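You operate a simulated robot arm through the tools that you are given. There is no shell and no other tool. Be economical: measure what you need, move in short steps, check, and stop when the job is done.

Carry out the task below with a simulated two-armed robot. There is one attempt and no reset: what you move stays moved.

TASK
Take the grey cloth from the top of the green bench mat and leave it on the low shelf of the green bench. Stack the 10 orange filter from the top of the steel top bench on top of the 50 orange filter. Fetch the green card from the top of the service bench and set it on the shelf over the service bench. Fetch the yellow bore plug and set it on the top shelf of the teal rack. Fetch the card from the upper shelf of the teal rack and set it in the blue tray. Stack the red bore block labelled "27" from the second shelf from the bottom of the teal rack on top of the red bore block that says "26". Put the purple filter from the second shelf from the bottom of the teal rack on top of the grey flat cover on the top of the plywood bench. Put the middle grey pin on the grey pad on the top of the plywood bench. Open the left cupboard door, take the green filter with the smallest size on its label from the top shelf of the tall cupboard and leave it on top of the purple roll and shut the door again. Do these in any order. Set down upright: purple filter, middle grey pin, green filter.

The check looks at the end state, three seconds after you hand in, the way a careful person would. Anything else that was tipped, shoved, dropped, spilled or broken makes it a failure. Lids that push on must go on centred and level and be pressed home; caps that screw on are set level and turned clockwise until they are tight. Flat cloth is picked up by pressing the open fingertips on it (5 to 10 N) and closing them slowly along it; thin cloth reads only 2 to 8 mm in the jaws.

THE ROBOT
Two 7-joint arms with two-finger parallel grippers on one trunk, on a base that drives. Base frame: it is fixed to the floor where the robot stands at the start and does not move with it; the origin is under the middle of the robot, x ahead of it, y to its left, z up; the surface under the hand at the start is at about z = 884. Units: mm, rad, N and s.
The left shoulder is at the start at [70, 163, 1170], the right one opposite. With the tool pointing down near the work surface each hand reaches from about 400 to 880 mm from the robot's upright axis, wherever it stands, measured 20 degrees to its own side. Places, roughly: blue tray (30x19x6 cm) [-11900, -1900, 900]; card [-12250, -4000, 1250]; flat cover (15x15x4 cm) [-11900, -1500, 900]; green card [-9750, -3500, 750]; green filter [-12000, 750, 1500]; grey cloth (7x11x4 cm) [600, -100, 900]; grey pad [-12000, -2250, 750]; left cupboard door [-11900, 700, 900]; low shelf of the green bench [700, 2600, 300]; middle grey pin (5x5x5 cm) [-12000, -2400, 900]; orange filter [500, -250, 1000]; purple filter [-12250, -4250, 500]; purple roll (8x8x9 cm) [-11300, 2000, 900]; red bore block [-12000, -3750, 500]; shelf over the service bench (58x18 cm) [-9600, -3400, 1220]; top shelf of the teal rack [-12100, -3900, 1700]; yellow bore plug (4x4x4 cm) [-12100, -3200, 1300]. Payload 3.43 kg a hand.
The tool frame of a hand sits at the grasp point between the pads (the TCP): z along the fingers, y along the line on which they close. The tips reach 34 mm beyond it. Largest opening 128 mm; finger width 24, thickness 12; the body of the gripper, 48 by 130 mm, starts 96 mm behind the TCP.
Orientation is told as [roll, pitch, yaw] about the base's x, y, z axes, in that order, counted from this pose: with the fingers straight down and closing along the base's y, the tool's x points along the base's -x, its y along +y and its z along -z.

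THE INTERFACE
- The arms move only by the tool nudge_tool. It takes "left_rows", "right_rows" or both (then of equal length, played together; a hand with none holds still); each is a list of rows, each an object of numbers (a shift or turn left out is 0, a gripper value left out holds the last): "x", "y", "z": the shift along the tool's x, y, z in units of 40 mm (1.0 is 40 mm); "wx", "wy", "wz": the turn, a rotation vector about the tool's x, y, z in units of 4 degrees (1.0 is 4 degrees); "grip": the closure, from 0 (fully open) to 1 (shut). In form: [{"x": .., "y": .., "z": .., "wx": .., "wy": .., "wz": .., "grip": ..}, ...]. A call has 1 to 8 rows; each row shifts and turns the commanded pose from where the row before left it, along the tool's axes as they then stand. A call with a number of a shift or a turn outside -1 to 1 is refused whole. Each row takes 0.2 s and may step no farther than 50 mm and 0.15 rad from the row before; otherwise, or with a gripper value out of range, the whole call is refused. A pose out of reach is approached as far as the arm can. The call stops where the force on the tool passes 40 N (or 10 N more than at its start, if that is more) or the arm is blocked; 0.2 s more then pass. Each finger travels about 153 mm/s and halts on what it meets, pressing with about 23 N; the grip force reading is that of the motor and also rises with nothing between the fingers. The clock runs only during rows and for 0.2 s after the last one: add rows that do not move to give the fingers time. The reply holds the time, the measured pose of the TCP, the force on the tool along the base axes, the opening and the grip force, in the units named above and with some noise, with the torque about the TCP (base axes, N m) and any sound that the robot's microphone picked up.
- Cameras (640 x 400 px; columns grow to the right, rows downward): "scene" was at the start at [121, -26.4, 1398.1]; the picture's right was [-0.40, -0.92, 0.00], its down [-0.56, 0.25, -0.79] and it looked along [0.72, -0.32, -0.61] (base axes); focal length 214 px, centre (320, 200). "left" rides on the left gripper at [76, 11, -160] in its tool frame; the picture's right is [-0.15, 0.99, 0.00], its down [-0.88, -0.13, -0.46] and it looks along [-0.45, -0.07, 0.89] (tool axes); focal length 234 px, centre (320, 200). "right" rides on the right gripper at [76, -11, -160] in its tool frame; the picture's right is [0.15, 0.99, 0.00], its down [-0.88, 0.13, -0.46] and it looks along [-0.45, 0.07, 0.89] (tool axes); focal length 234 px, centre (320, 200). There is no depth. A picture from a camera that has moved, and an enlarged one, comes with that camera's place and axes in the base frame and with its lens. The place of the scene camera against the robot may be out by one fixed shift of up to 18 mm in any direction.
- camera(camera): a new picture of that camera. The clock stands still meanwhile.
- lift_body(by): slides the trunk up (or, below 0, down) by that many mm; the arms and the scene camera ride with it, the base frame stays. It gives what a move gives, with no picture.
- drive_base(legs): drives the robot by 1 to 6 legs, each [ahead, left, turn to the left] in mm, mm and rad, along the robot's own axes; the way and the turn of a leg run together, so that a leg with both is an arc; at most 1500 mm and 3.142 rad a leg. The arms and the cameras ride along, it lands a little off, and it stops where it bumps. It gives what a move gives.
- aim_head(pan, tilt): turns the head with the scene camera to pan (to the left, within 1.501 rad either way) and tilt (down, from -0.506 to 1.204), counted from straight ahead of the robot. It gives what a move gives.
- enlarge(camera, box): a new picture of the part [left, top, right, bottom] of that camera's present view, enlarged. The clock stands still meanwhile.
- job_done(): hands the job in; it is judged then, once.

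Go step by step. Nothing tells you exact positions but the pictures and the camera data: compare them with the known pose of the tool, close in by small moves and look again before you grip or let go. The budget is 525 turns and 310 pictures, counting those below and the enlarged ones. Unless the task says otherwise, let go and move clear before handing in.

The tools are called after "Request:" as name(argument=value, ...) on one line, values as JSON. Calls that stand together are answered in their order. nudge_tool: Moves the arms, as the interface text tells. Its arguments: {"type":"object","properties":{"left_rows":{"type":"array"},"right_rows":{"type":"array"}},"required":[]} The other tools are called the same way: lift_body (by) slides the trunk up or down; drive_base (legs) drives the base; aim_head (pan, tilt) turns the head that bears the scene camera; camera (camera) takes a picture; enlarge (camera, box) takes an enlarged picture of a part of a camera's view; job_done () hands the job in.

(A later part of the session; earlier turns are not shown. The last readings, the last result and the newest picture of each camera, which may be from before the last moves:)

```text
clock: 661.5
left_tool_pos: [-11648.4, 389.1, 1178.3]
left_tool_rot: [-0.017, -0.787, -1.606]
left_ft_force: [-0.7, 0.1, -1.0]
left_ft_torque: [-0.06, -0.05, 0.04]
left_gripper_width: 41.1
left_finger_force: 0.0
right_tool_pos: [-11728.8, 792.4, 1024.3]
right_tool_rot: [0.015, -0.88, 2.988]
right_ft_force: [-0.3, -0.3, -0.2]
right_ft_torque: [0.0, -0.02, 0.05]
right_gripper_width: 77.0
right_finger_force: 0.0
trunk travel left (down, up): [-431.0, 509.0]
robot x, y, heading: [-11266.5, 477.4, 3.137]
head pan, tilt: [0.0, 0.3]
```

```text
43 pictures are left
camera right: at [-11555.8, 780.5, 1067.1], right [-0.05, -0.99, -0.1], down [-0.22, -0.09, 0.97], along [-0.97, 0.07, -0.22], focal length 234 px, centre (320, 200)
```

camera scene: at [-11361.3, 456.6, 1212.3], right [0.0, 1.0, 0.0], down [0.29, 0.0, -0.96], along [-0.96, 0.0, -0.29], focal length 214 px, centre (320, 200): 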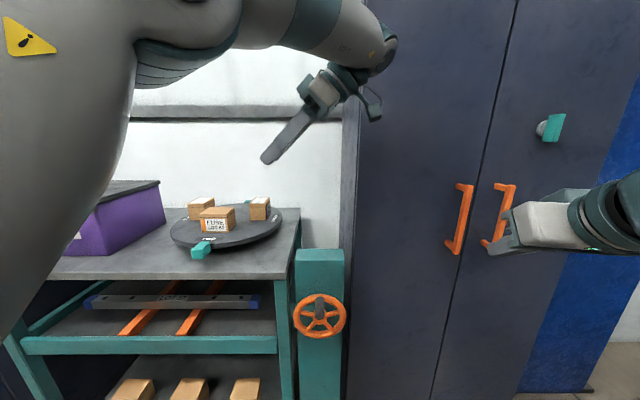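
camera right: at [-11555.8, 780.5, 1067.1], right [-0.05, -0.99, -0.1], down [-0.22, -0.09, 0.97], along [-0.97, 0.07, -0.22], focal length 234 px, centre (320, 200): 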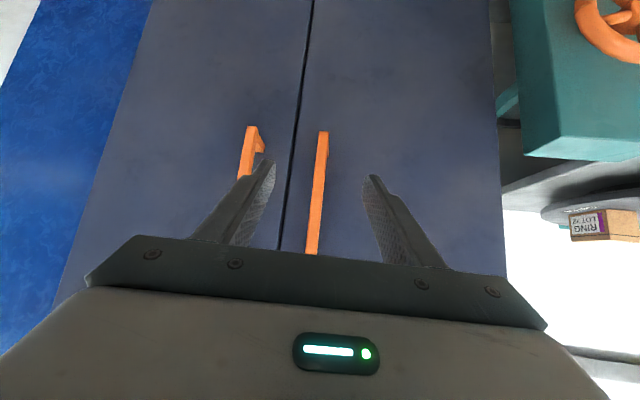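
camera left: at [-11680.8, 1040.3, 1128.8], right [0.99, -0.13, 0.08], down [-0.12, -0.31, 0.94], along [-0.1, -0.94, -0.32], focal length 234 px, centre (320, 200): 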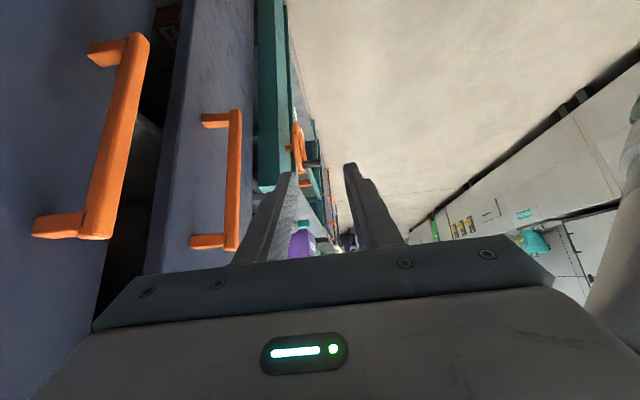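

Request:
drive_base(legs=[[112, 0, 0]])

Request:
nudge_tool(right_rows=[{"grip": 0.6}, {"grip": 0.8}, {"grip": 1}, {}, {}])

Request:
drive_base(legs=[[-30, 2, 0]])

Request:
drive_base(legs=[[-30, 4, 0]])

Request:
drive_base(legs=[[-40, 10, 0]])

```text
clock: 662.7
left_tool_pos: [-11756.4, 390.4, 1178.8]
left_tool_rot: [-0.017, -0.785, -1.609]
left_ft_force: [-0.1, 0.1, 0.2]
left_ft_torque: [-0.01, 0.0, 0.05]
left_gripper_width: 40.9
left_finger_force: 0.1
right_tool_pos: [-11835.1, 795.1, 1025.5]
right_tool_rot: [0.014, -0.882, 2.987]
right_ft_force: [-0.8, -0.7, 0.5]
right_ft_torque: [0.0, 0.0, -0.02]
right_gripper_width: 76.7
right_finger_force: 0.0
trunk travel left (down, up): [-431.0, 509.0]
robot x, y, heading: [-11374.4, 480.6, 3.133]
head pan, tilt: [0.0, 0.3]
```

```text
clock: 663.4
left_tool_pos: [-11755.8, 392.1, 1179.0]
left_tool_rot: [-0.019, -0.783, -1.612]
left_ft_force: [0.1, 0.5, 0.3]
left_ft_torque: [0.06, 0.01, 0.04]
left_gripper_width: 40.9
left_finger_force: 0.1
right_tool_pos: [-11833.2, 802.0, 1025.5]
right_tool_rot: [0.0, -0.88, 2.977]
right_ft_force: [5.9, 19.2, 0.7]
right_ft_torque: [0.19, 0.67, -0.02]
right_gripper_width: 16.3
right_finger_force: 23.2
trunk travel left (down, up): [-431.0, 509.0]
robot x, y, heading: [-11374.4, 479.4, 3.128]
head pan, tilt: [0.0, 0.3]
stopped in row 3 (right hand): the force on the tool passed its limit at 43 N (the readings are from after the stop); the commanded pose is now the measured one
```

```text
clock: 664.2
left_tool_pos: [-11727.9, 387.4, 1179.1]
left_tool_rot: [-0.019, -0.784, -1.61]
left_ft_force: [0.5, 0.3, -0.2]
left_ft_torque: [-0.01, 0.03, -0.05]
left_gripper_width: 41.1
left_finger_force: 0.0
right_tool_pos: [-11804.8, 794.2, 1026.4]
right_tool_rot: [0.002, -0.879, 2.984]
right_ft_force: [-1.5, -8.2, -8.4]
right_ft_torque: [0.82, 0.21, 0.53]
right_gripper_width: 14.2
right_finger_force: 44.5
trunk travel left (down, up): [-431.0, 509.0]
robot x, y, heading: [-11345.4, 477.5, 3.133]
head pan, tilt: [0.0, 0.3]
```

```text
clock: 665.3
left_tool_pos: [-11697.0, 381.2, 1178.8]
left_tool_rot: [-0.02, -0.784, -1.605]
left_ft_force: [0.9, -1.1, 0.5]
left_ft_torque: [0.0, -0.01, 0.04]
left_gripper_width: 41.0
left_finger_force: 0.1
right_tool_pos: [-11775.2, 784.7, 1025.2]
right_tool_rot: [0.007, -0.88, 2.995]
right_ft_force: [-4.7, -8.3, 6.0]
right_ft_torque: [1.37, -0.5, -0.25]
right_gripper_width: 15.0
right_finger_force: 44.5
trunk travel left (down, up): [-431.0, 509.0]
robot x, y, heading: [-11312.4, 470.5, 3.136]
head pan, tilt: [0.0, 0.3]
stopped in leg 1: the force on the tool passed its limit at 41 N (the readings are from after the stop); the commanded pose is now the measured one
```

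```text
clock: 666.2
left_tool_pos: [-11669.1, 372.6, 1179.7]
left_tool_rot: [-0.018, -0.782, -1.601]
left_ft_force: [0.4, 0.0, -0.4]
left_ft_torque: [0.01, 0.03, -0.01]
left_gripper_width: 41.1
left_finger_force: 0.1
right_tool_pos: [-11750.7, 770.9, 1026.0]
right_tool_rot: [0.014, -0.886, 3.004]
right_ft_force: [-4.8, -7.3, -9.7]
right_ft_torque: [1.24, -1.04, -0.24]
right_gripper_width: 16.5
right_finger_force: 44.4
trunk travel left (down, up): [-431.0, 509.0]
robot x, y, heading: [-11291.4, 466.3, 3.138]
head pan, tilt: [0.0, 0.3]
stopped in leg 1: the force on the tool passed its limit at 47 N (the readings are from after the stop); the commanded pose is now the measured one
```

The door is now about 20° open. Releasing the bar, then pushing the door's free edge further open with closed fingers from behind.

Request:
nudge_tool(right_rows=[{"grip": 0.5}, {}, {"x": 0.64, "z": -0.766}, {"x": 0.64, "z": -0.766}, {"grip": 1}, {}])

Request:
drive_base(legs=[[0, -95, 0]])

Request:
camera(camera="right")

Request:
camera(camera="scene")

```text
clock: 667.6
left_tool_pos: [-11668.0, 373.2, 1180.1]
left_tool_rot: [-0.019, -0.782, -1.602]
left_ft_force: [-0.4, -2.1, -1.4]
left_ft_torque: [-0.01, -0.03, 0.02]
left_gripper_width: 40.9
left_finger_force: 0.1
right_tool_pos: [-11699.1, 770.2, 1067.2]
right_tool_rot: [0.017, -0.885, 2.997]
right_ft_force: [0.1, 0.2, -0.5]
right_ft_torque: [-0.01, 0.0, 0.01]
right_gripper_width: 0.1
right_finger_force: 23.5
right hand out of reach, approached as far as the arm can: row 3, 4
trunk travel left (down, up): [-431.0, 509.0]
robot x, y, heading: [-11293.5, 463.1, 3.14]
head pan, tilt: [0.0, 0.3]
```

```text
clock: 668.7
left_tool_pos: [-11669.0, 473.4, 1180.2]
left_tool_rot: [-0.02, -0.786, -1.604]
left_ft_force: [0.1, -0.1, -0.6]
left_ft_torque: [0.01, 0.03, 0.0]
left_gripper_width: 40.7
left_finger_force: 0.0
right_tool_pos: [-11698.3, 869.2, 1065.0]
right_tool_rot: [0.018, -0.886, 2.996]
right_ft_force: [0.3, 0.4, -0.6]
right_ft_torque: [-0.01, 0.0, 0.01]
right_gripper_width: 0.1
right_finger_force: 23.0
trunk travel left (down, up): [-431.0, 509.0]
robot x, y, heading: [-11285.1, 562.3, 3.14]
head pan, tilt: [0.0, 0.3]
```

```text
42 pictures are left
camera right: at [-11526.7, 859.7, 1106.8], right [-0.04, -0.99, -0.1], down [-0.22, -0.09, 0.97], along [-0.98, 0.06, -0.21], focal length 234 px, centre (320, 200)
```

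right: 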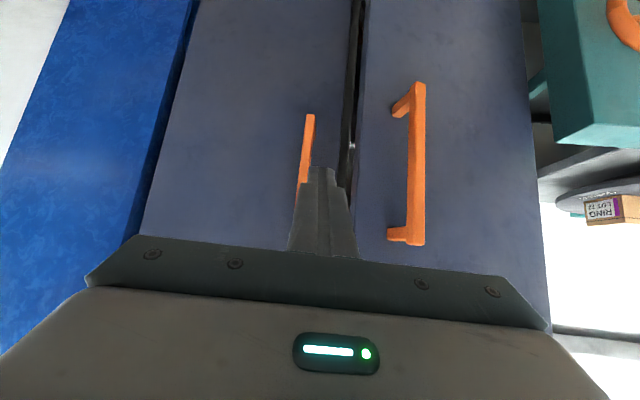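

```text
41 pictures are left
camera scene: at [-11439.6, 571.6, 1212.1], right [0.0, 1.0, 0.0], down [0.3, 0.0, -0.96], along [-0.96, 0.0, -0.3], focal length 214 px, centre (320, 200)
```

scene: 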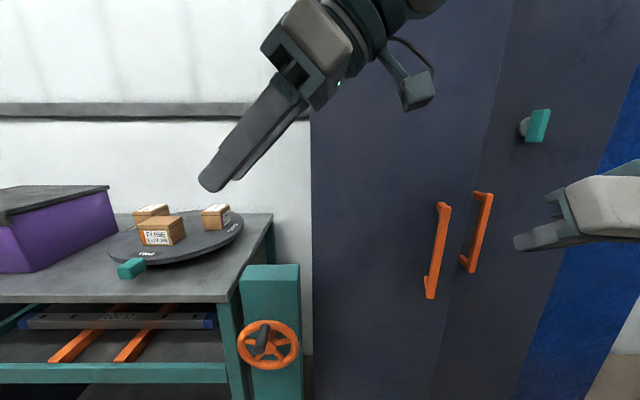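

The gap is only accessible from the right side; so I'll use the left hand, which points left, to get behind the door edge.

Request:
drive_base(legs=[[-80, 0, 0], [0, -460, 0]])

Request:
lift_body(by=35)

Request:
nudge_tool(left_rows=[{"y": -1, "grip": 1}, {"y": -1}, {"y": -1}, {"y": -1}, {}])

Request:
camera(camera="left")

```text
clock: 672.2
left_tool_pos: [-11587.8, 941.0, 1179.0]
left_tool_rot: [-0.017, -0.786, -1.603]
left_ft_force: [0.2, -0.1, 0.3]
left_ft_torque: [-0.05, 0.0, 0.0]
left_gripper_width: 41.1
left_finger_force: 0.1
right_tool_pos: [-11617.8, 1337.4, 1066.3]
right_tool_rot: [0.016, -0.887, 2.998]
right_ft_force: [-0.5, 0.2, 0.2]
right_ft_torque: [-0.01, -0.03, 0.02]
right_gripper_width: 0.0
right_finger_force: 22.9
trunk travel left (down, up): [-431.0, 509.0]
robot x, y, heading: [-11208.7, 1031.6, 3.145]
head pan, tilt: [0.0, 0.3]
```

```text
clock: 673.0
left_tool_pos: [-11587.8, 940.3, 1214.2]
left_tool_rot: [-0.019, -0.784, -1.603]
left_ft_force: [1.2, 0.1, 0.6]
left_ft_torque: [-0.01, -0.02, 0.0]
left_gripper_width: 40.9
left_finger_force: 0.0
right_tool_pos: [-11618.4, 1336.3, 1100.5]
right_tool_rot: [0.017, -0.887, 2.998]
right_ft_force: [1.3, 0.2, 0.0]
right_ft_torque: [0.01, -0.01, -0.03]
right_gripper_width: 0.0
right_finger_force: 22.8
trunk travel left (down, up): [-466.0, 474.0]
robot x, y, heading: [-11206.9, 1031.0, 3.136]
head pan, tilt: [0.0, 0.3]
```

```text
clock: 674.2
left_tool_pos: [-11745.7, 948.8, 1218.4]
left_tool_rot: [-0.019, -0.784, -1.6]
left_ft_force: [0.6, -0.2, 0.4]
left_ft_torque: [0.02, 0.0, 0.03]
left_gripper_width: 0.0
left_finger_force: 23.7
right_tool_pos: [-11616.7, 1337.0, 1101.2]
right_tool_rot: [0.018, -0.887, 2.999]
right_ft_force: [0.6, -0.4, 0.3]
right_ft_torque: [0.01, 0.03, -0.05]
right_gripper_width: 0.0
right_finger_force: 23.3
trunk travel left (down, up): [-466.0, 474.0]
robot x, y, heading: [-11209.1, 1031.3, 3.141]
head pan, tilt: [0.0, 0.3]
```

```text
40 pictures are left
camera left: at [-11726.6, 1114.6, 1278.0], right [0.98, -0.15, 0.09], down [-0.13, -0.3, 0.95], along [-0.11, -0.94, -0.31], focal length 234 px, centre (320, 200)
```

left: 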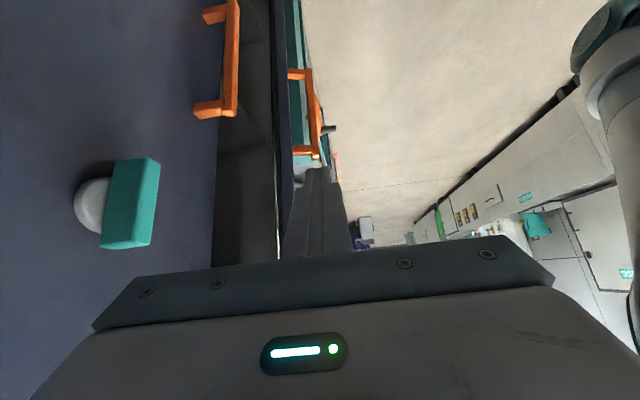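

Request:
lift_body(by=18)

Request:
drive_base(legs=[[0, 46, 0], [102, 0, 0]])

Request:
camera(camera="left")

```text
clock: 674.8
left_tool_pos: [-11747.1, 949.4, 1235.3]
left_tool_rot: [-0.02, -0.785, -1.604]
left_ft_force: [0.3, 0.3, -0.6]
left_ft_torque: [-0.02, -0.02, 0.0]
left_gripper_width: 0.0
left_finger_force: 23.0
right_tool_pos: [-11619.2, 1336.9, 1118.7]
right_tool_rot: [0.02, -0.885, 2.998]
right_ft_force: [0.0, -0.3, 0.6]
right_ft_torque: [-0.02, 0.0, 0.01]
right_gripper_width: 0.3
right_finger_force: 22.7
trunk travel left (down, up): [-484.0, 456.0]
robot x, y, heading: [-11206.1, 1032.1, 3.141]
head pan, tilt: [0.0, 0.3]
```

```text
clock: 676.5
left_tool_pos: [-11823.2, 902.6, 1236.6]
left_tool_rot: [-0.002, -0.786, -1.603]
left_ft_force: [0.1, 0.3, 0.8]
left_ft_torque: [0.03, -0.01, -0.01]
left_gripper_width: 0.2
left_finger_force: 22.8
right_tool_pos: [-11699.9, 1290.9, 1117.7]
right_tool_rot: [0.016, -0.884, 3.001]
right_ft_force: [-0.1, -0.1, 0.5]
right_ft_torque: [0.01, -0.02, -0.02]
right_gripper_width: 0.3
right_finger_force: 23.7
trunk travel left (down, up): [-484.0, 456.0]
robot x, y, heading: [-11289.3, 985.1, 3.14]
head pan, tilt: [0.0, 0.3]
stopped in leg 2: the force on the tool passed its limit at 129 N (the readings are from after the stop); the commanded pose is now the measured one
```

```text
39 pictures are left
camera left: at [-11806.1, 1069.9, 1295.3], right [0.99, -0.14, 0.1], down [-0.14, -0.29, 0.95], along [-0.1, -0.95, -0.31], focal length 234 px, centre (320, 200)
```

left: 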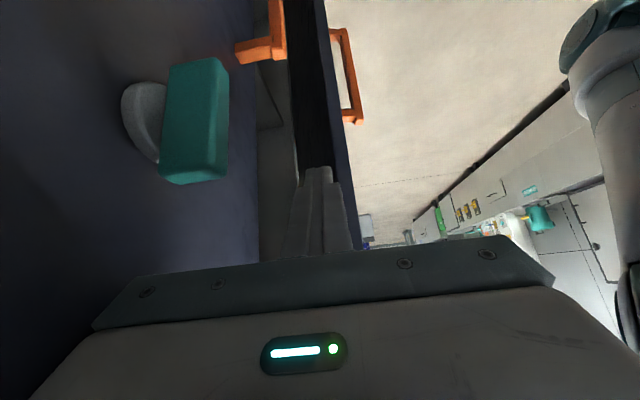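

Request:
drive_base(legs=[[-14, 0, 0]])

Request:
nudge_tool(left_rows=[{"grip": 0.5}, {}, {}])

Request:
drive_base(legs=[[0, 50, 0]])

Request:
camera(camera="left")

```text
clock: 677.2
left_tool_pos: [-11809.3, 904.8, 1236.5]
left_tool_rot: [0.001, -0.788, -1.605]
left_ft_force: [0.0, -0.2, -0.6]
left_ft_torque: [-0.02, -0.01, 0.02]
left_gripper_width: 0.3
left_finger_force: 23.4
right_tool_pos: [-11687.7, 1291.5, 1117.9]
right_tool_rot: [0.018, -0.882, 3.0]
right_ft_force: [0.2, -0.1, 0.5]
right_ft_torque: [-0.04, -0.05, 0.02]
right_gripper_width: 0.0
right_finger_force: 23.2
trunk travel left (down, up): [-484.0, 456.0]
robot x, y, heading: [-11271.0, 981.0, 3.145]
head pan, tilt: [0.0, 0.3]
```

```text
clock: 678.0
left_tool_pos: [-11808.7, 903.9, 1237.0]
left_tool_rot: [-0.001, -0.787, -1.605]
left_ft_force: [-0.5, 0.1, 0.4]
left_ft_torque: [-0.01, 0.0, 0.01]
left_gripper_width: 63.8
left_finger_force: 0.0
right_tool_pos: [-11686.5, 1291.0, 1118.1]
right_tool_rot: [0.015, -0.883, 2.998]
right_ft_force: [-1.0, 0.2, 0.5]
right_ft_torque: [0.02, -0.01, -0.03]
right_gripper_width: 0.2
right_finger_force: 22.4
trunk travel left (down, up): [-484.0, 456.0]
robot x, y, heading: [-11276.1, 986.8, 3.142]
head pan, tilt: [0.0, 0.3]
```

```text
clock: 678.9
left_tool_pos: [-11808.4, 856.9, 1236.4]
left_tool_rot: [0.002, -0.787, -1.607]
left_ft_force: [-0.9, 0.8, 0.6]
left_ft_torque: [0.03, -0.03, 0.0]
left_gripper_width: 64.1
left_finger_force: 0.1
right_tool_pos: [-11684.9, 1243.9, 1116.8]
right_tool_rot: [0.015, -0.883, 2.997]
right_ft_force: [0.0, -0.1, 0.4]
right_ft_torque: [-0.01, 0.0, -0.02]
right_gripper_width: 0.0
right_finger_force: 23.0
trunk travel left (down, up): [-484.0, 456.0]
robot x, y, heading: [-11272.0, 937.7, 3.135]
head pan, tilt: [0.0, 0.3]
```

```text
38 pictures are left
camera left: at [-11791.9, 1022.9, 1295.3], right [0.98, -0.14, 0.1], down [-0.14, -0.29, 0.95], along [-0.1, -0.95, -0.31], focal length 234 px, centre (320, 200)
```

left: 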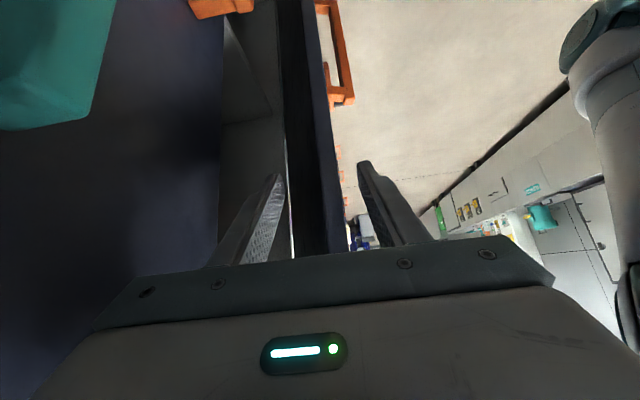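

Request:
drive_base(legs=[[0, 24, 0]])

Request:
drive_base(legs=[[-80, 15, 0]])

Request:
camera(camera="left")

```text
clock: 679.7
left_tool_pos: [-11809.7, 835.1, 1237.6]
left_tool_rot: [0.001, -0.789, -1.609]
left_ft_force: [0.0, -0.3, 0.7]
left_ft_torque: [-0.03, 0.02, 0.0]
left_gripper_width: 64.1
left_finger_force: 0.1
right_tool_pos: [-11685.4, 1221.4, 1116.6]
right_tool_rot: [0.02, -0.883, 2.995]
right_ft_force: [-0.4, 0.0, -0.4]
right_ft_torque: [0.01, -0.01, 0.0]
right_gripper_width: 0.0
right_finger_force: 23.0
trunk travel left (down, up): [-484.0, 456.0]
robot x, y, heading: [-11273.5, 917.4, 3.135]
head pan, tilt: [0.0, 0.3]
```

```text
clock: 680.8
left_tool_pos: [-11727.3, 817.7, 1238.2]
left_tool_rot: [-0.001, -0.788, -1.603]
left_ft_force: [0.3, 0.2, 0.4]
left_ft_torque: [0.02, 0.02, -0.04]
left_gripper_width: 64.1
left_finger_force: 0.0
right_tool_pos: [-11604.1, 1204.5, 1118.4]
right_tool_rot: [0.017, -0.885, 2.996]
right_ft_force: [-0.1, -0.4, -0.2]
right_ft_torque: [0.02, -0.01, 0.02]
right_gripper_width: 0.1
right_finger_force: 23.2
trunk travel left (down, up): [-484.0, 456.0]
robot x, y, heading: [-11193.3, 901.1, 3.14]
head pan, tilt: [0.0, 0.3]
```

```text
37 pictures are left
camera left: at [-11710.5, 983.9, 1295.7], right [0.99, -0.14, 0.1], down [-0.14, -0.29, 0.95], along [-0.1, -0.95, -0.31], focal length 234 px, centre (320, 200)
```

left: 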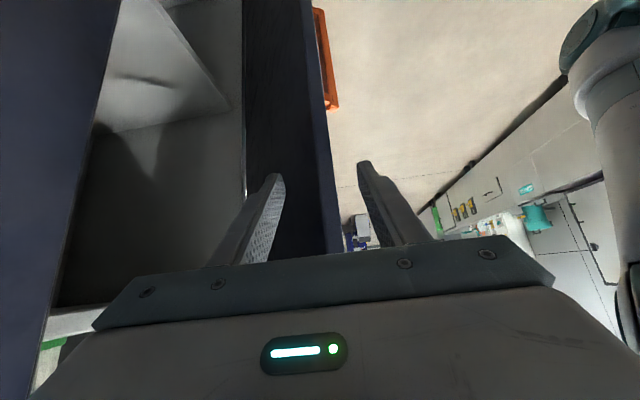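

Request:
drive_base(legs=[[-80, 55, 0]])

Request:
drive_base(legs=[[-10, 90, 0]])

Request:
camera(camera="scene")

```text
clock: 682.0
left_tool_pos: [-11647.9, 761.8, 1236.9]
left_tool_rot: [-0.001, -0.787, -1.604]
left_ft_force: [1.2, -0.6, 0.1]
left_ft_torque: [0.04, 0.01, -0.04]
left_gripper_width: 63.8
left_finger_force: 0.0
right_tool_pos: [-11527.1, 1149.3, 1117.4]
right_tool_rot: [0.018, -0.883, 3.0]
right_ft_force: [1.0, -0.9, -0.6]
right_ft_torque: [0.04, 0.04, 0.0]
right_gripper_width: 0.0
right_finger_force: 23.0
trunk travel left (down, up): [-484.0, 456.0]
robot x, y, heading: [-11113.4, 842.9, 3.143]
head pan, tilt: [0.0, 0.3]
```

```text
clock: 683.1
left_tool_pos: [-11638.9, 669.3, 1236.6]
left_tool_rot: [-0.001, -0.786, -1.605]
left_ft_force: [-0.5, -0.1, 0.3]
left_ft_torque: [0.04, -0.01, 0.02]
left_gripper_width: 63.9
left_finger_force: 0.0
right_tool_pos: [-11516.4, 1058.2, 1117.7]
right_tool_rot: [0.016, -0.883, 2.997]
right_ft_force: [-0.1, -0.6, 0.3]
right_ft_torque: [0.05, -0.01, -0.02]
right_gripper_width: 0.0
right_finger_force: 22.7
trunk travel left (down, up): [-484.0, 456.0]
robot x, y, heading: [-11102.3, 754.6, 3.14]
head pan, tilt: [0.0, 0.3]
```

```text
36 pictures are left
camera scene: at [-11256.6, 759.9, 1265.1], right [0.0, 1.0, 0.0], down [0.3, 0.0, -0.96], along [-0.96, 0.0, -0.3], focal length 214 px, centre (320, 200)
```

scene: 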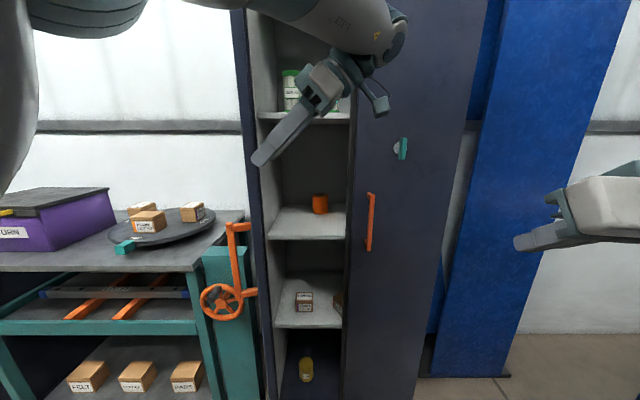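

Door is wide open. Raising to see the top shelf.

Request:
drive_base(legs=[[-60, -60, 0]])

Request:
lift_body(by=330)

Request:
nudge_tool(left_rows=[{"y": 0.9}, {"y": 0.9}, {"x": 0.7, "z": 0.7}, {"x": 0.7, "z": 0.7}, {"x": 0.7, "z": 0.7}, {"x": 0.7, "z": 0.7}])

Request:
enlarge(camera="scene", box=[220, 80, 420, 260])

```text
clock: 684.1
left_tool_pos: [-11579.5, 731.4, 1236.5]
left_tool_rot: [-0.003, -0.789, -1.606]
left_ft_force: [0.4, -0.5, 1.5]
left_ft_torque: [-0.01, 0.0, -0.01]
left_gripper_width: 64.1
left_finger_force: 0.0
right_tool_pos: [-11457.6, 1119.7, 1119.5]
right_tool_rot: [0.018, -0.883, 2.999]
right_ft_force: [-0.9, 0.4, -0.6]
right_ft_torque: [-0.02, 0.0, 0.02]
right_gripper_width: 0.0
right_finger_force: 23.0
trunk travel left (down, up): [-484.0, 456.0]
robot x, y, heading: [-11050.0, 814.4, 3.144]
head pan, tilt: [0.0, 0.3]
```

```text
clock: 687.4
left_tool_pos: [-11581.4, 731.4, 1567.9]
left_tool_rot: [-0.001, -0.788, -1.604]
left_ft_force: [-0.2, 0.7, -0.2]
left_ft_torque: [0.0, 0.0, 0.0]
left_gripper_width: 64.2
left_finger_force: 0.0
right_tool_pos: [-11459.3, 1119.2, 1447.6]
right_tool_rot: [0.016, -0.883, 3.0]
right_ft_force: [0.1, -0.2, -0.9]
right_ft_torque: [0.0, 0.01, 0.0]
right_gripper_width: 0.0
right_finger_force: 22.6
trunk travel left (down, up): [-814.0, 126.0]
robot x, y, heading: [-11044.4, 811.8, 3.14]
head pan, tilt: [0.0, 0.3]
```

```text
clock: 688.8
left_tool_pos: [-11507.4, 724.8, 1405.2]
left_tool_rot: [0.002, -0.786, -1.606]
left_ft_force: [-0.3, 0.2, -0.1]
left_ft_torque: [-0.02, 0.01, 0.0]
left_gripper_width: 64.3
left_finger_force: 0.1
right_tool_pos: [-11460.8, 1117.4, 1447.5]
right_tool_rot: [0.015, -0.882, 3.001]
right_ft_force: [0.2, -0.1, -0.5]
right_ft_torque: [0.02, 0.02, -0.02]
right_gripper_width: 0.0
right_finger_force: 22.9
trunk travel left (down, up): [-814.0, 126.0]
robot x, y, heading: [-11044.9, 809.6, 3.142]
head pan, tilt: [0.0, 0.3]
```

```text
2.22 times, centred on (320, 170) of scene
camera zoom: at [-11201.3, 819.9, 1594.9], right [0.0, 1.0, 0.0], down [0.3, 0.0, -0.95], along [-0.95, 0.0, -0.3], focal length 477 px, centre (320, 267)
```

zoom: 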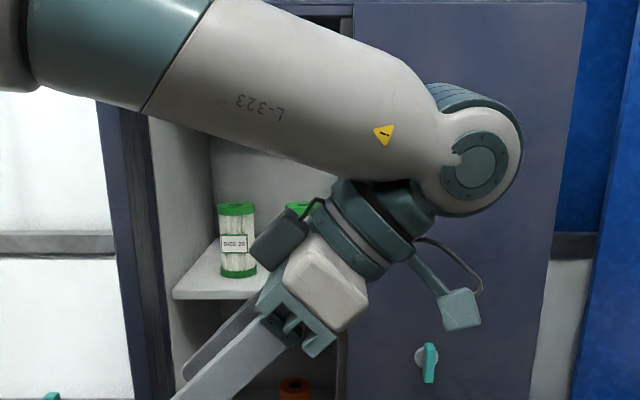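

Request:
nudge_tool(left_rows=[{"x": 0.7, "z": 0.7}, {"x": 0.7, "z": 0.7}, {"x": 0.7, "z": 0.7}, {"x": 0.7, "z": 0.7}, {"x": 0.7, "z": 0.7}, {"x": 0.7, "z": 0.7}, {"x": 0.7, "z": 0.7}])

Request:
enlarge(camera="scene", box=[230, 100, 390, 230])

```text
clock: 690.4
left_tool_pos: [-11508.7, 728.7, 1129.5]
left_tool_rot: [0.0, -0.786, -1.605]
left_ft_force: [-1.1, 0.1, 0.2]
left_ft_torque: [-0.01, -0.06, 0.01]
left_gripper_width: 63.9
left_finger_force: 0.0
right_tool_pos: [-11460.4, 1117.9, 1447.3]
right_tool_rot: [0.018, -0.882, 2.999]
right_ft_force: [0.5, 0.9, 1.1]
right_ft_torque: [0.01, -0.06, 0.0]
right_gripper_width: 0.0
right_finger_force: 22.9
trunk travel left (down, up): [-814.0, 126.0]
robot x, y, heading: [-11045.7, 811.6, 3.141]
head pan, tilt: [0.0, 0.3]
```

```text
3.08 times, centred on (310, 165) of scene
camera zoom: at [-11199.3, 820.8, 1595.1], right [0.0, 1.0, 0.0], down [0.3, 0.0, -0.95], along [-0.95, 0.0, -0.3], focal length 660 px, centre (351, 308)
```

zoom: 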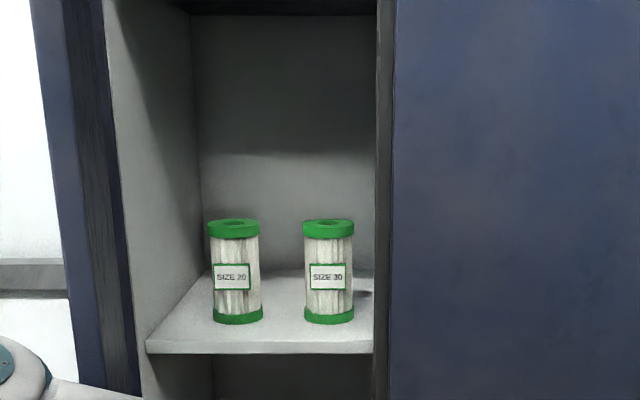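

Request:
drive_base(legs=[[-100, 0, 0], [0, 270, 0]])

Request:
aim_head(pan=-0.25, tilt=0.2)

Request:
enlarge(camera="scene", box=[240, 100, 400, 230])

```text
clock: 693.0
left_tool_pos: [-11408.6, 465.1, 1130.6]
left_tool_rot: [-0.003, -0.789, -1.608]
left_ft_force: [-1.0, 1.1, 0.4]
left_ft_torque: [0.01, 0.03, 0.03]
left_gripper_width: 64.0
left_finger_force: 0.1
right_tool_pos: [-11358.0, 855.3, 1446.2]
right_tool_rot: [0.018, -0.883, 2.993]
right_ft_force: [0.0, 0.1, 0.6]
right_ft_torque: [0.01, 0.0, -0.02]
right_gripper_width: 0.0
right_finger_force: 22.9
trunk travel left (down, up): [-814.0, 126.0]
robot x, y, heading: [-10947.3, 543.6, 3.143]
head pan, tilt: [0.0, 0.3]
```

```text
clock: 693.8
left_tool_pos: [-11410.8, 463.1, 1131.4]
left_tool_rot: [0.0, -0.786, -1.608]
left_ft_force: [0.4, -0.3, 0.3]
left_ft_torque: [-0.01, 0.02, 0.02]
left_gripper_width: 64.0
left_finger_force: 0.0
right_tool_pos: [-11358.0, 852.4, 1447.3]
right_tool_rot: [0.016, -0.882, 2.996]
right_ft_force: [0.2, -0.9, 0.2]
right_ft_torque: [0.0, 0.0, -0.03]
right_gripper_width: 0.0
right_finger_force: 23.3
trunk travel left (down, up): [-814.0, 126.0]
robot x, y, heading: [-10950.4, 545.2, 3.139]
head pan, tilt: [-0.25, 0.201]
```

```text
3.08 times, centred on (320, 165) of scene
camera zoom: at [-11096.8, 576.7, 1604.4], right [0.25, 0.97, 0.0], down [0.19, -0.05, -0.98], along [-0.95, 0.24, -0.2], focal length 660 px, centre (320, 308)
```

zoom: 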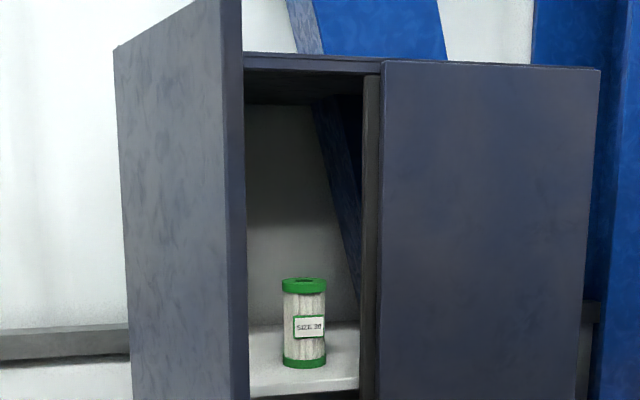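

SIZE 20 and SIZE 30 are on the top shelf; 20 is the smallest. The door is only ~75° open, so I'll push it wider with the right hand first.

Request:
drive_base(legs=[[285, 0, 0], [0, 170, 0]])

Request:
drive_base(legs=[[0, 70, 0]])

Request:
aim_head(pan=-0.3, tilt=0.25)

Request:
camera(camera="scene")

```text
clock: 695.3
left_tool_pos: [-11578.2, 465.4, 1131.9]
left_tool_rot: [0.006, -0.788, -1.637]
left_ft_force: [-0.4, -0.7, -0.6]
left_ft_torque: [0.02, 0.01, 0.0]
left_gripper_width: 63.9
left_finger_force: 0.1
right_tool_pos: [-11536.2, 850.8, 1448.3]
right_tool_rot: [0.017, -0.883, 2.999]
right_ft_force: [0.4, 0.3, 0.3]
right_ft_torque: [-0.01, 0.03, 0.0]
right_gripper_width: 0.0
right_finger_force: 23.0
trunk travel left (down, up): [-814.0, 126.0]
robot x, y, heading: [-11125.4, 543.2, -3.14]
head pan, tilt: [-0.25, 0.201]
stopped in leg 1: the robot was blocked; the commanded pose is now the measured one
```

```text
clock: 696.3
left_tool_pos: [-11580.5, 406.2, 1131.0]
left_tool_rot: [0.01, -0.795, -1.644]
left_ft_force: [-0.2, 0.7, -0.1]
left_ft_torque: [-0.07, 0.0, -0.01]
left_gripper_width: 64.0
left_finger_force: 0.0
right_tool_pos: [-11537.4, 792.7, 1446.5]
right_tool_rot: [0.027, -0.882, 2.992]
right_ft_force: [0.5, 0.3, -0.6]
right_ft_torque: [-0.04, 0.02, 0.05]
right_gripper_width: 0.0
right_finger_force: 23.0
trunk travel left (down, up): [-814.0, 126.0]
robot x, y, heading: [-11124.9, 477.1, -3.14]
head pan, tilt: [-0.25, 0.201]
```

```text
clock: 696.9
left_tool_pos: [-11580.0, 403.1, 1130.2]
left_tool_rot: [0.009, -0.79, -1.642]
left_ft_force: [-0.2, 0.2, 0.0]
left_ft_torque: [-0.04, 0.02, 0.03]
left_gripper_width: 63.9
left_finger_force: 0.0
right_tool_pos: [-11537.1, 788.8, 1446.8]
right_tool_rot: [0.019, -0.882, 2.994]
right_ft_force: [0.0, 0.8, 0.0]
right_ft_torque: [-0.03, -0.02, -0.01]
right_gripper_width: 0.0
right_finger_force: 23.2
trunk travel left (down, up): [-814.0, 126.0]
robot x, y, heading: [-11128.0, 479.9, 3.142]
head pan, tilt: [-0.3, 0.25]
```

```text
32 pictures are left
camera scene: at [-11273.2, 518.3, 1599.8], right [0.3, 0.96, 0.0], down [0.24, -0.07, -0.97], along [-0.93, 0.29, -0.25], focal length 214 px, centre (320, 200)
```

scene: 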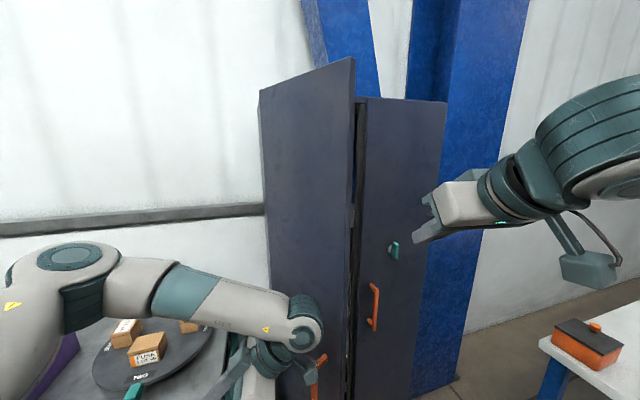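

My left wrist pushed the door partly closed. Pulling the left arm out to the left, then reopening with the right hand from inside.

Request:
drive_base(legs=[[-160, 0, 0], [0, -110, 0]])

Request:
nudge_tool(left_rows=[{"x": -0.7, "z": 0.7}, {"x": -0.7, "z": 0.7}, {"x": -0.7, "z": 0.7}, {"x": -0.7, "z": 0.7}, {"x": -0.7, "z": 0.7}, {"x": -0.7, "z": 0.7}, {}])

Request:
drive_base(legs=[[310, 0, 0]])

Request:
camera(camera="scene")

```text
clock: 699.2
left_tool_pos: [-11419.8, 509.9, 1129.5]
left_tool_rot: [0.009, -0.79, -1.636]
left_ft_force: [0.2, 0.3, 0.3]
left_ft_torque: [-0.02, 0.0, -0.03]
left_gripper_width: 63.8
left_finger_force: 0.2
right_tool_pos: [-11379.5, 895.8, 1447.9]
right_tool_rot: [0.015, -0.883, 3.003]
right_ft_force: [0.0, -0.8, 0.2]
right_ft_torque: [0.01, 0.0, -0.01]
right_gripper_width: 0.0
right_finger_force: 22.7
trunk travel left (down, up): [-814.0, 126.0]
robot x, y, heading: [-10962.7, 594.3, -3.135]
head pan, tilt: [-0.3, 0.25]
```

```text
clock: 700.8
left_tool_pos: [-11433.0, 274.4, 1132.5]
left_tool_rot: [0.012, -0.789, -1.638]
left_ft_force: [0.3, -0.4, 0.4]
left_ft_torque: [-0.02, 0.0, -0.02]
left_gripper_width: 64.2
left_finger_force: 0.0
right_tool_pos: [-11380.6, 898.3, 1448.2]
right_tool_rot: [0.017, -0.879, 3.002]
right_ft_force: [-0.5, 0.4, 0.7]
right_ft_torque: [0.01, -0.01, -0.01]
right_gripper_width: 0.3
right_finger_force: 22.9
trunk travel left (down, up): [-814.0, 126.0]
robot x, y, heading: [-10964.5, 591.4, -3.141]
head pan, tilt: [-0.3, 0.25]
```

```text
clock: 702.9
left_tool_pos: [-11747.0, 270.2, 1132.7]
left_tool_rot: [0.006, -0.789, -1.633]
left_ft_force: [0.6, -0.1, 0.3]
left_ft_torque: [-0.01, 0.0, 0.01]
left_gripper_width: 64.1
left_finger_force: 0.0
right_tool_pos: [-11696.5, 894.2, 1448.3]
right_tool_rot: [0.016, -0.882, 3.007]
right_ft_force: [0.3, 0.2, -0.2]
right_ft_torque: [-0.01, 0.04, 0.0]
right_gripper_width: 0.0
right_finger_force: 23.1
trunk travel left (down, up): [-814.0, 126.0]
robot x, y, heading: [-11280.5, 591.1, -3.137]
head pan, tilt: [-0.3, 0.25]
```

```text
31 pictures are left
camera scene: at [-11429.4, 625.5, 1600.1], right [0.29, 0.96, 0.0], down [0.24, -0.07, -0.97], along [-0.93, 0.28, -0.25], focal length 214 px, centre (320, 200)
```

scene: 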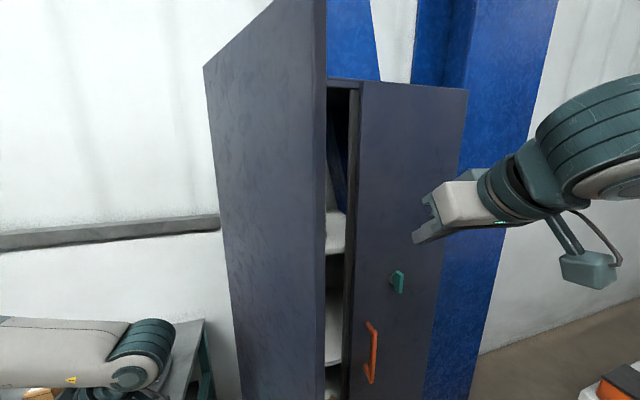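

Request:
drive_base(legs=[[0, 200, 0], [0, 105, 0]])

Request:
camera(camera="right")

```text
clock: 705.2
left_tool_pos: [-11745.1, -11.4, 1131.3]
left_tool_rot: [0.01, -0.79, -1.631]
left_ft_force: [-0.6, 0.2, 0.1]
left_ft_torque: [0.0, 0.01, 0.0]
left_gripper_width: 63.8
left_finger_force: 0.0
right_tool_pos: [-11692.5, 620.4, 1448.0]
right_tool_rot: [-0.001, -0.879, 2.996]
right_ft_force: [-0.7, -0.5, -0.7]
right_ft_torque: [0.02, 0.01, 0.01]
right_gripper_width: 0.0
right_finger_force: 22.8
trunk travel left (down, up): [-814.0, 126.0]
robot x, y, heading: [-11277.4, 311.7, -3.137]
head pan, tilt: [-0.3, 0.25]
stopped in leg 2: the force on the tool passed its limit at 476 N (the readings are from after the stop); the commanded pose is now the measured one
```

```text
30 pictures are left
camera right: at [-11521.9, 607.8, 1490.2], right [-0.05, -0.99, -0.11], down [-0.23, -0.1, 0.97], along [-0.97, 0.08, -0.22], focal length 234 px, centre (320, 200)
```

right: 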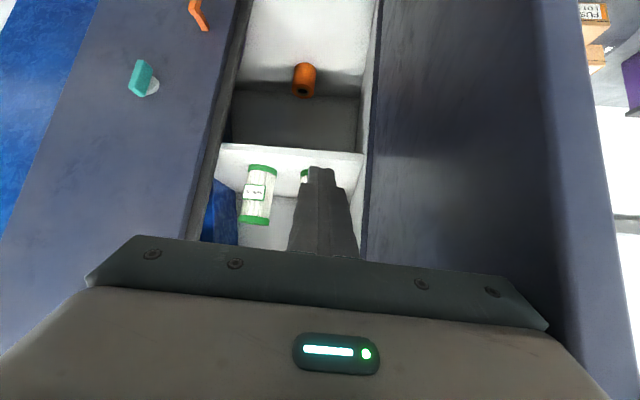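

Request:
drive_base(legs=[[0, -58, 0], [60, 0, 0]])

Request:
nudge_tool(right_rows=[{"grip": 0.15}, {"x": -0.643, "z": 0.766}, {"x": -0.643, "z": 0.766}, {"x": -0.643, "z": 0.766}, {}])

Request:
camera(camera="right")

```text
clock: 706.7
left_tool_pos: [-11801.9, 44.1, 1133.0]
left_tool_rot: [0.004, -0.788, -1.629]
left_ft_force: [0.3, -0.7, 0.0]
left_ft_torque: [0.03, 0.04, -0.07]
left_gripper_width: 64.0
left_finger_force: 0.0
right_tool_pos: [-11747.8, 675.1, 1449.9]
right_tool_rot: [-0.004, -0.883, 2.996]
right_ft_force: [1.2, -0.9, -0.1]
right_ft_torque: [0.05, 0.02, -0.04]
right_gripper_width: 0.1
right_finger_force: 22.7
trunk travel left (down, up): [-814.0, 126.0]
robot x, y, heading: [-11337.9, 363.6, -3.133]
head pan, tilt: [-0.3, 0.25]
```

```text
clock: 707.9
left_tool_pos: [-11804.6, 45.1, 1130.9]
left_tool_rot: [0.011, -0.787, -1.634]
left_ft_force: [-0.3, 0.0, -1.4]
left_ft_torque: [0.0, 0.02, -0.03]
left_gripper_width: 63.9
left_finger_force: 0.0
right_tool_pos: [-11871.5, 696.4, 1449.0]
right_tool_rot: [-0.002, -0.879, 2.994]
right_ft_force: [0.4, 0.5, -0.4]
right_ft_torque: [0.0, -0.02, 0.0]
right_gripper_width: 109.0
right_finger_force: 0.1
trunk travel left (down, up): [-814.0, 126.0]
robot x, y, heading: [-11338.0, 367.1, -3.134]
head pan, tilt: [-0.3, 0.25]
```

```text
29 pictures are left
camera right: at [-11700.9, 683.5, 1491.5], right [-0.05, -0.99, -0.11], down [-0.23, -0.1, 0.97], along [-0.97, 0.08, -0.22], focal length 234 px, centre (320, 200)
```

right: 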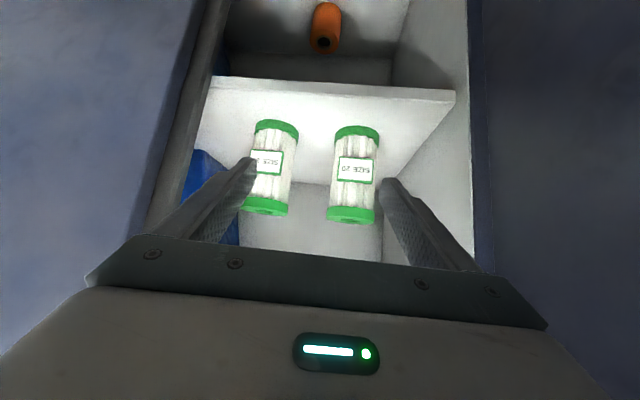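

Request:
nudge_tool(right_rows=[{"y": 0.64, "grip": 0.33}, {"y": 0.64}, {"x": 0.325, "z": 0.27}, {"x": -0.643, "z": 0.766}, {}])

Request:
camera(camera="right")

```text
clock: 709.1
left_tool_pos: [-11806.2, 45.2, 1132.6]
left_tool_rot: [0.009, -0.789, -1.635]
left_ft_force: [0.0, 0.4, 0.1]
left_ft_torque: [0.02, 0.01, -0.04]
left_gripper_width: 63.9
left_finger_force: 0.0
right_tool_pos: [-11917.5, 651.1, 1430.4]
right_tool_rot: [-0.005, -0.88, 2.996]
right_ft_force: [-0.1, -0.7, -0.6]
right_ft_torque: [0.01, 0.0, -0.01]
right_gripper_width: 85.8
right_finger_force: 0.1
trunk travel left (down, up): [-814.0, 126.0]
robot x, y, heading: [-11341.0, 370.6, -3.135]
head pan, tilt: [-0.3, 0.25]
```

```text
28 pictures are left
camera right: at [-11745.6, 637.3, 1472.2], right [-0.05, -0.99, -0.11], down [-0.23, -0.1, 0.97], along [-0.97, 0.08, -0.22], focal length 234 px, centre (320, 200)
```

right: 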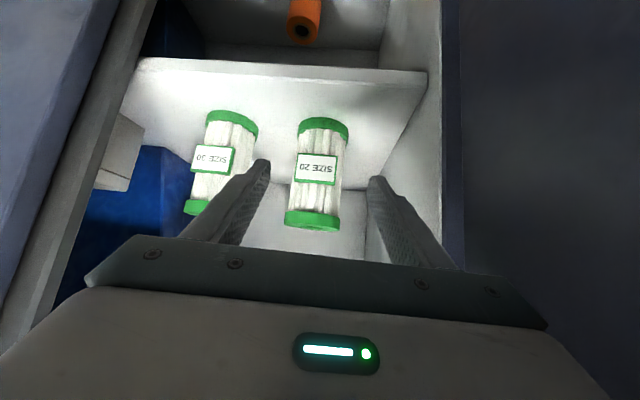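

Request:
nudge_tool(right_rows=[{"x": -0.62, "z": 0.74}, {"x": -0.62, "z": 0.74}, {}, {"grip": 0.42}, {"grip": 0.5}, {"grip": 0.58}, {}])

Request:
camera(camera="right")

```text
clock: 710.7
left_tool_pos: [-11805.0, 45.8, 1131.9]
left_tool_rot: [0.011, -0.789, -1.634]
left_ft_force: [-0.2, 0.4, 0.4]
left_ft_torque: [-0.03, -0.03, 0.02]
left_gripper_width: 63.8
left_finger_force: 0.0
right_tool_pos: [-11994.7, 663.4, 1431.5]
right_tool_rot: [-0.001, -0.879, 2.996]
right_ft_force: [0.0, -1.1, 1.2]
right_ft_torque: [-0.14, 0.09, -0.01]
right_gripper_width: 64.1
right_finger_force: 23.2
trunk travel left (down, up): [-814.0, 126.0]
robot x, y, heading: [-11338.1, 365.9, -3.138]
head pan, tilt: [-0.3, 0.25]
```

```text
27 pictures are left
camera right: at [-11823.1, 649.5, 1473.4], right [-0.05, -0.99, -0.11], down [-0.23, -0.1, 0.97], along [-0.97, 0.08, -0.22], focal length 234 px, centre (320, 200)
```

right: 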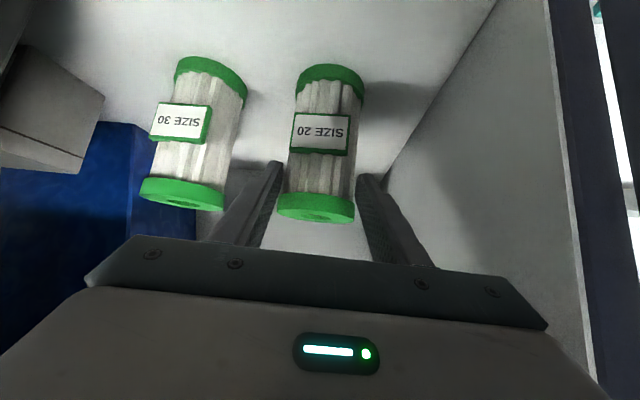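

SIZE 20 gripped. Lifting and backing straight out of the cupboard.

Request:
nudge_tool(right_rows=[{"x": -0.38, "z": -0.32}, {"x": -0.19, "z": -0.16}, {}])

Request:
drive_base(legs=[[-100, -5, 0], [-250, -25, 0]])

Request:
aim_head(pan=-0.9, tilt=0.45)

Request:
camera(camera="scene")

```text
clock: 711.5
left_tool_pos: [-11806.5, 46.5, 1129.6]
left_tool_rot: [0.012, -0.788, -1.635]
left_ft_force: [-1.0, -0.2, 0.2]
left_ft_torque: [0.0, 0.01, -0.01]
left_gripper_width: 64.1
left_finger_force: 0.0
right_tool_pos: [-11995.6, 662.8, 1460.7]
right_tool_rot: [-0.003, -0.878, 2.996]
right_ft_force: [-0.2, 0.9, -2.7]
right_ft_torque: [-0.04, -0.08, 0.0]
right_gripper_width: 64.2
right_finger_force: 22.7
trunk travel left (down, up): [-814.0, 126.0]
robot x, y, heading: [-11339.9, 369.2, -3.136]
head pan, tilt: [-0.3, 0.25]
```

```text
clock: 714.1
left_tool_pos: [-11466.2, 76.7, 1130.4]
left_tool_rot: [0.013, -0.79, -1.633]
left_ft_force: [0.5, 0.6, 0.0]
left_ft_torque: [-0.01, -0.03, -0.01]
left_gripper_width: 63.9
left_finger_force: 0.1
right_tool_pos: [-11657.6, 693.5, 1459.2]
right_tool_rot: [-0.002, -0.875, 3.0]
right_ft_force: [-0.4, 0.2, -3.3]
right_ft_torque: [0.0, -0.05, 0.03]
right_gripper_width: 64.1
right_finger_force: 23.3
trunk travel left (down, up): [-814.0, 126.0]
robot x, y, heading: [-11001.2, 398.3, -3.134]
head pan, tilt: [-0.3, 0.25]
```

```text
clock: 715.1
left_tool_pos: [-11465.0, 76.6, 1131.4]
left_tool_rot: [0.013, -0.789, -1.63]
left_ft_force: [-0.3, 0.1, 0.2]
left_ft_torque: [0.01, -0.03, -0.01]
left_gripper_width: 63.7
left_finger_force: 0.1
right_tool_pos: [-11657.8, 694.2, 1459.5]
right_tool_rot: [-0.001, -0.878, 2.998]
right_ft_force: [0.4, 0.0, -2.0]
right_ft_torque: [-0.02, -0.07, -0.05]
right_gripper_width: 63.9
right_finger_force: 22.7
trunk travel left (down, up): [-814.0, 126.0]
robot x, y, heading: [-10995.5, 399.5, -3.129]
head pan, tilt: [-0.901, 0.45]
```

```text
26 pictures are left
camera scene: at [-11118.2, 479.3, 1581.1], right [0.78, 0.63, 0.0], down [0.27, -0.34, -0.9], along [-0.57, 0.7, -0.44], focal length 214 px, centre (320, 200)
```

scene: 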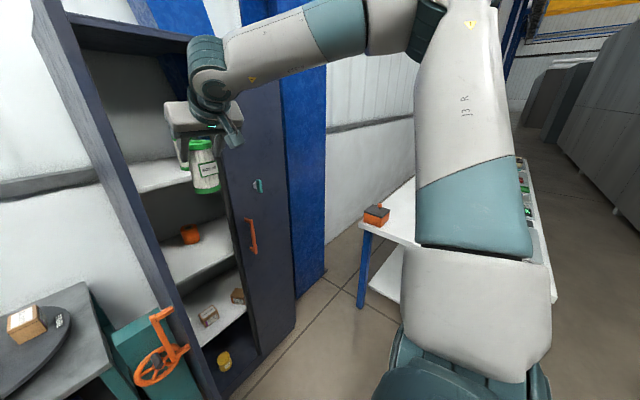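

Next to the purple roll: keeping my heading, backing off and sliding right toward the white table.

Request:
drive_base(legs=[[-350, 0, -0.01], [0, -700, 0], [0, -600, 0]])

Request:
aim_head(pan=-0.3, tilt=0.6)

Request:
camera(camera="scene")

```text
clock: 722.3
left_tool_pos: [-11111.4, 1014.4, 1131.4]
left_tool_rot: [0.016, -0.795, -1.624]
left_ft_force: [-0.3, 1.3, 0.2]
left_ft_torque: [-0.07, -0.01, 0.02]
left_gripper_width: 64.3
left_finger_force: 0.1
right_tool_pos: [-11309.4, 1629.9, 1456.3]
right_tool_rot: [0.008, -0.875, 3.001]
right_ft_force: [-0.9, 0.8, -2.8]
right_ft_torque: [-0.06, -0.03, 0.07]
right_gripper_width: 63.9
right_finger_force: 23.0
trunk travel left (down, up): [-814.0, 126.0]
robot x, y, heading: [-10643.8, 1334.7, -3.121]
head pan, tilt: [-0.901, 0.45]
stopped in leg 3: the robot was blocked; the commanded pose is now the measured one
```

```text
clock: 723.3
left_tool_pos: [-11107.2, 1004.9, 1129.9]
left_tool_rot: [0.014, -0.787, -1.617]
left_ft_force: [0.1, -0.3, 0.1]
left_ft_torque: [-0.02, 0.03, -0.02]
left_gripper_width: 63.8
left_finger_force: 0.0
right_tool_pos: [-11306.0, 1617.0, 1461.9]
right_tool_rot: [-0.003, -0.879, 3.013]
right_ft_force: [0.3, -0.2, -1.8]
right_ft_torque: [0.02, -0.02, 0.0]
right_gripper_width: 63.7
right_finger_force: 22.9
trunk travel left (down, up): [-814.0, 126.0]
robot x, y, heading: [-10644.2, 1331.4, -3.119]
head pan, tilt: [-0.3, 0.6]
```

```text
25 pictures are left
camera scene: at [-10789.8, 1364.0, 1567.7], right [0.28, 0.96, 0.0], down [0.54, -0.15, -0.83], along [-0.79, 0.23, -0.56], focal length 214 px, centre (320, 200)
```

scene: 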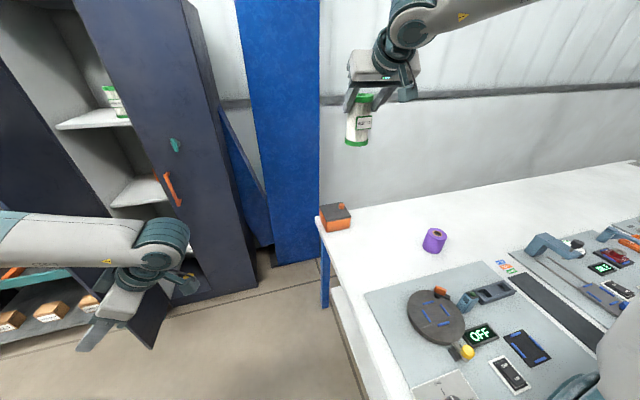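

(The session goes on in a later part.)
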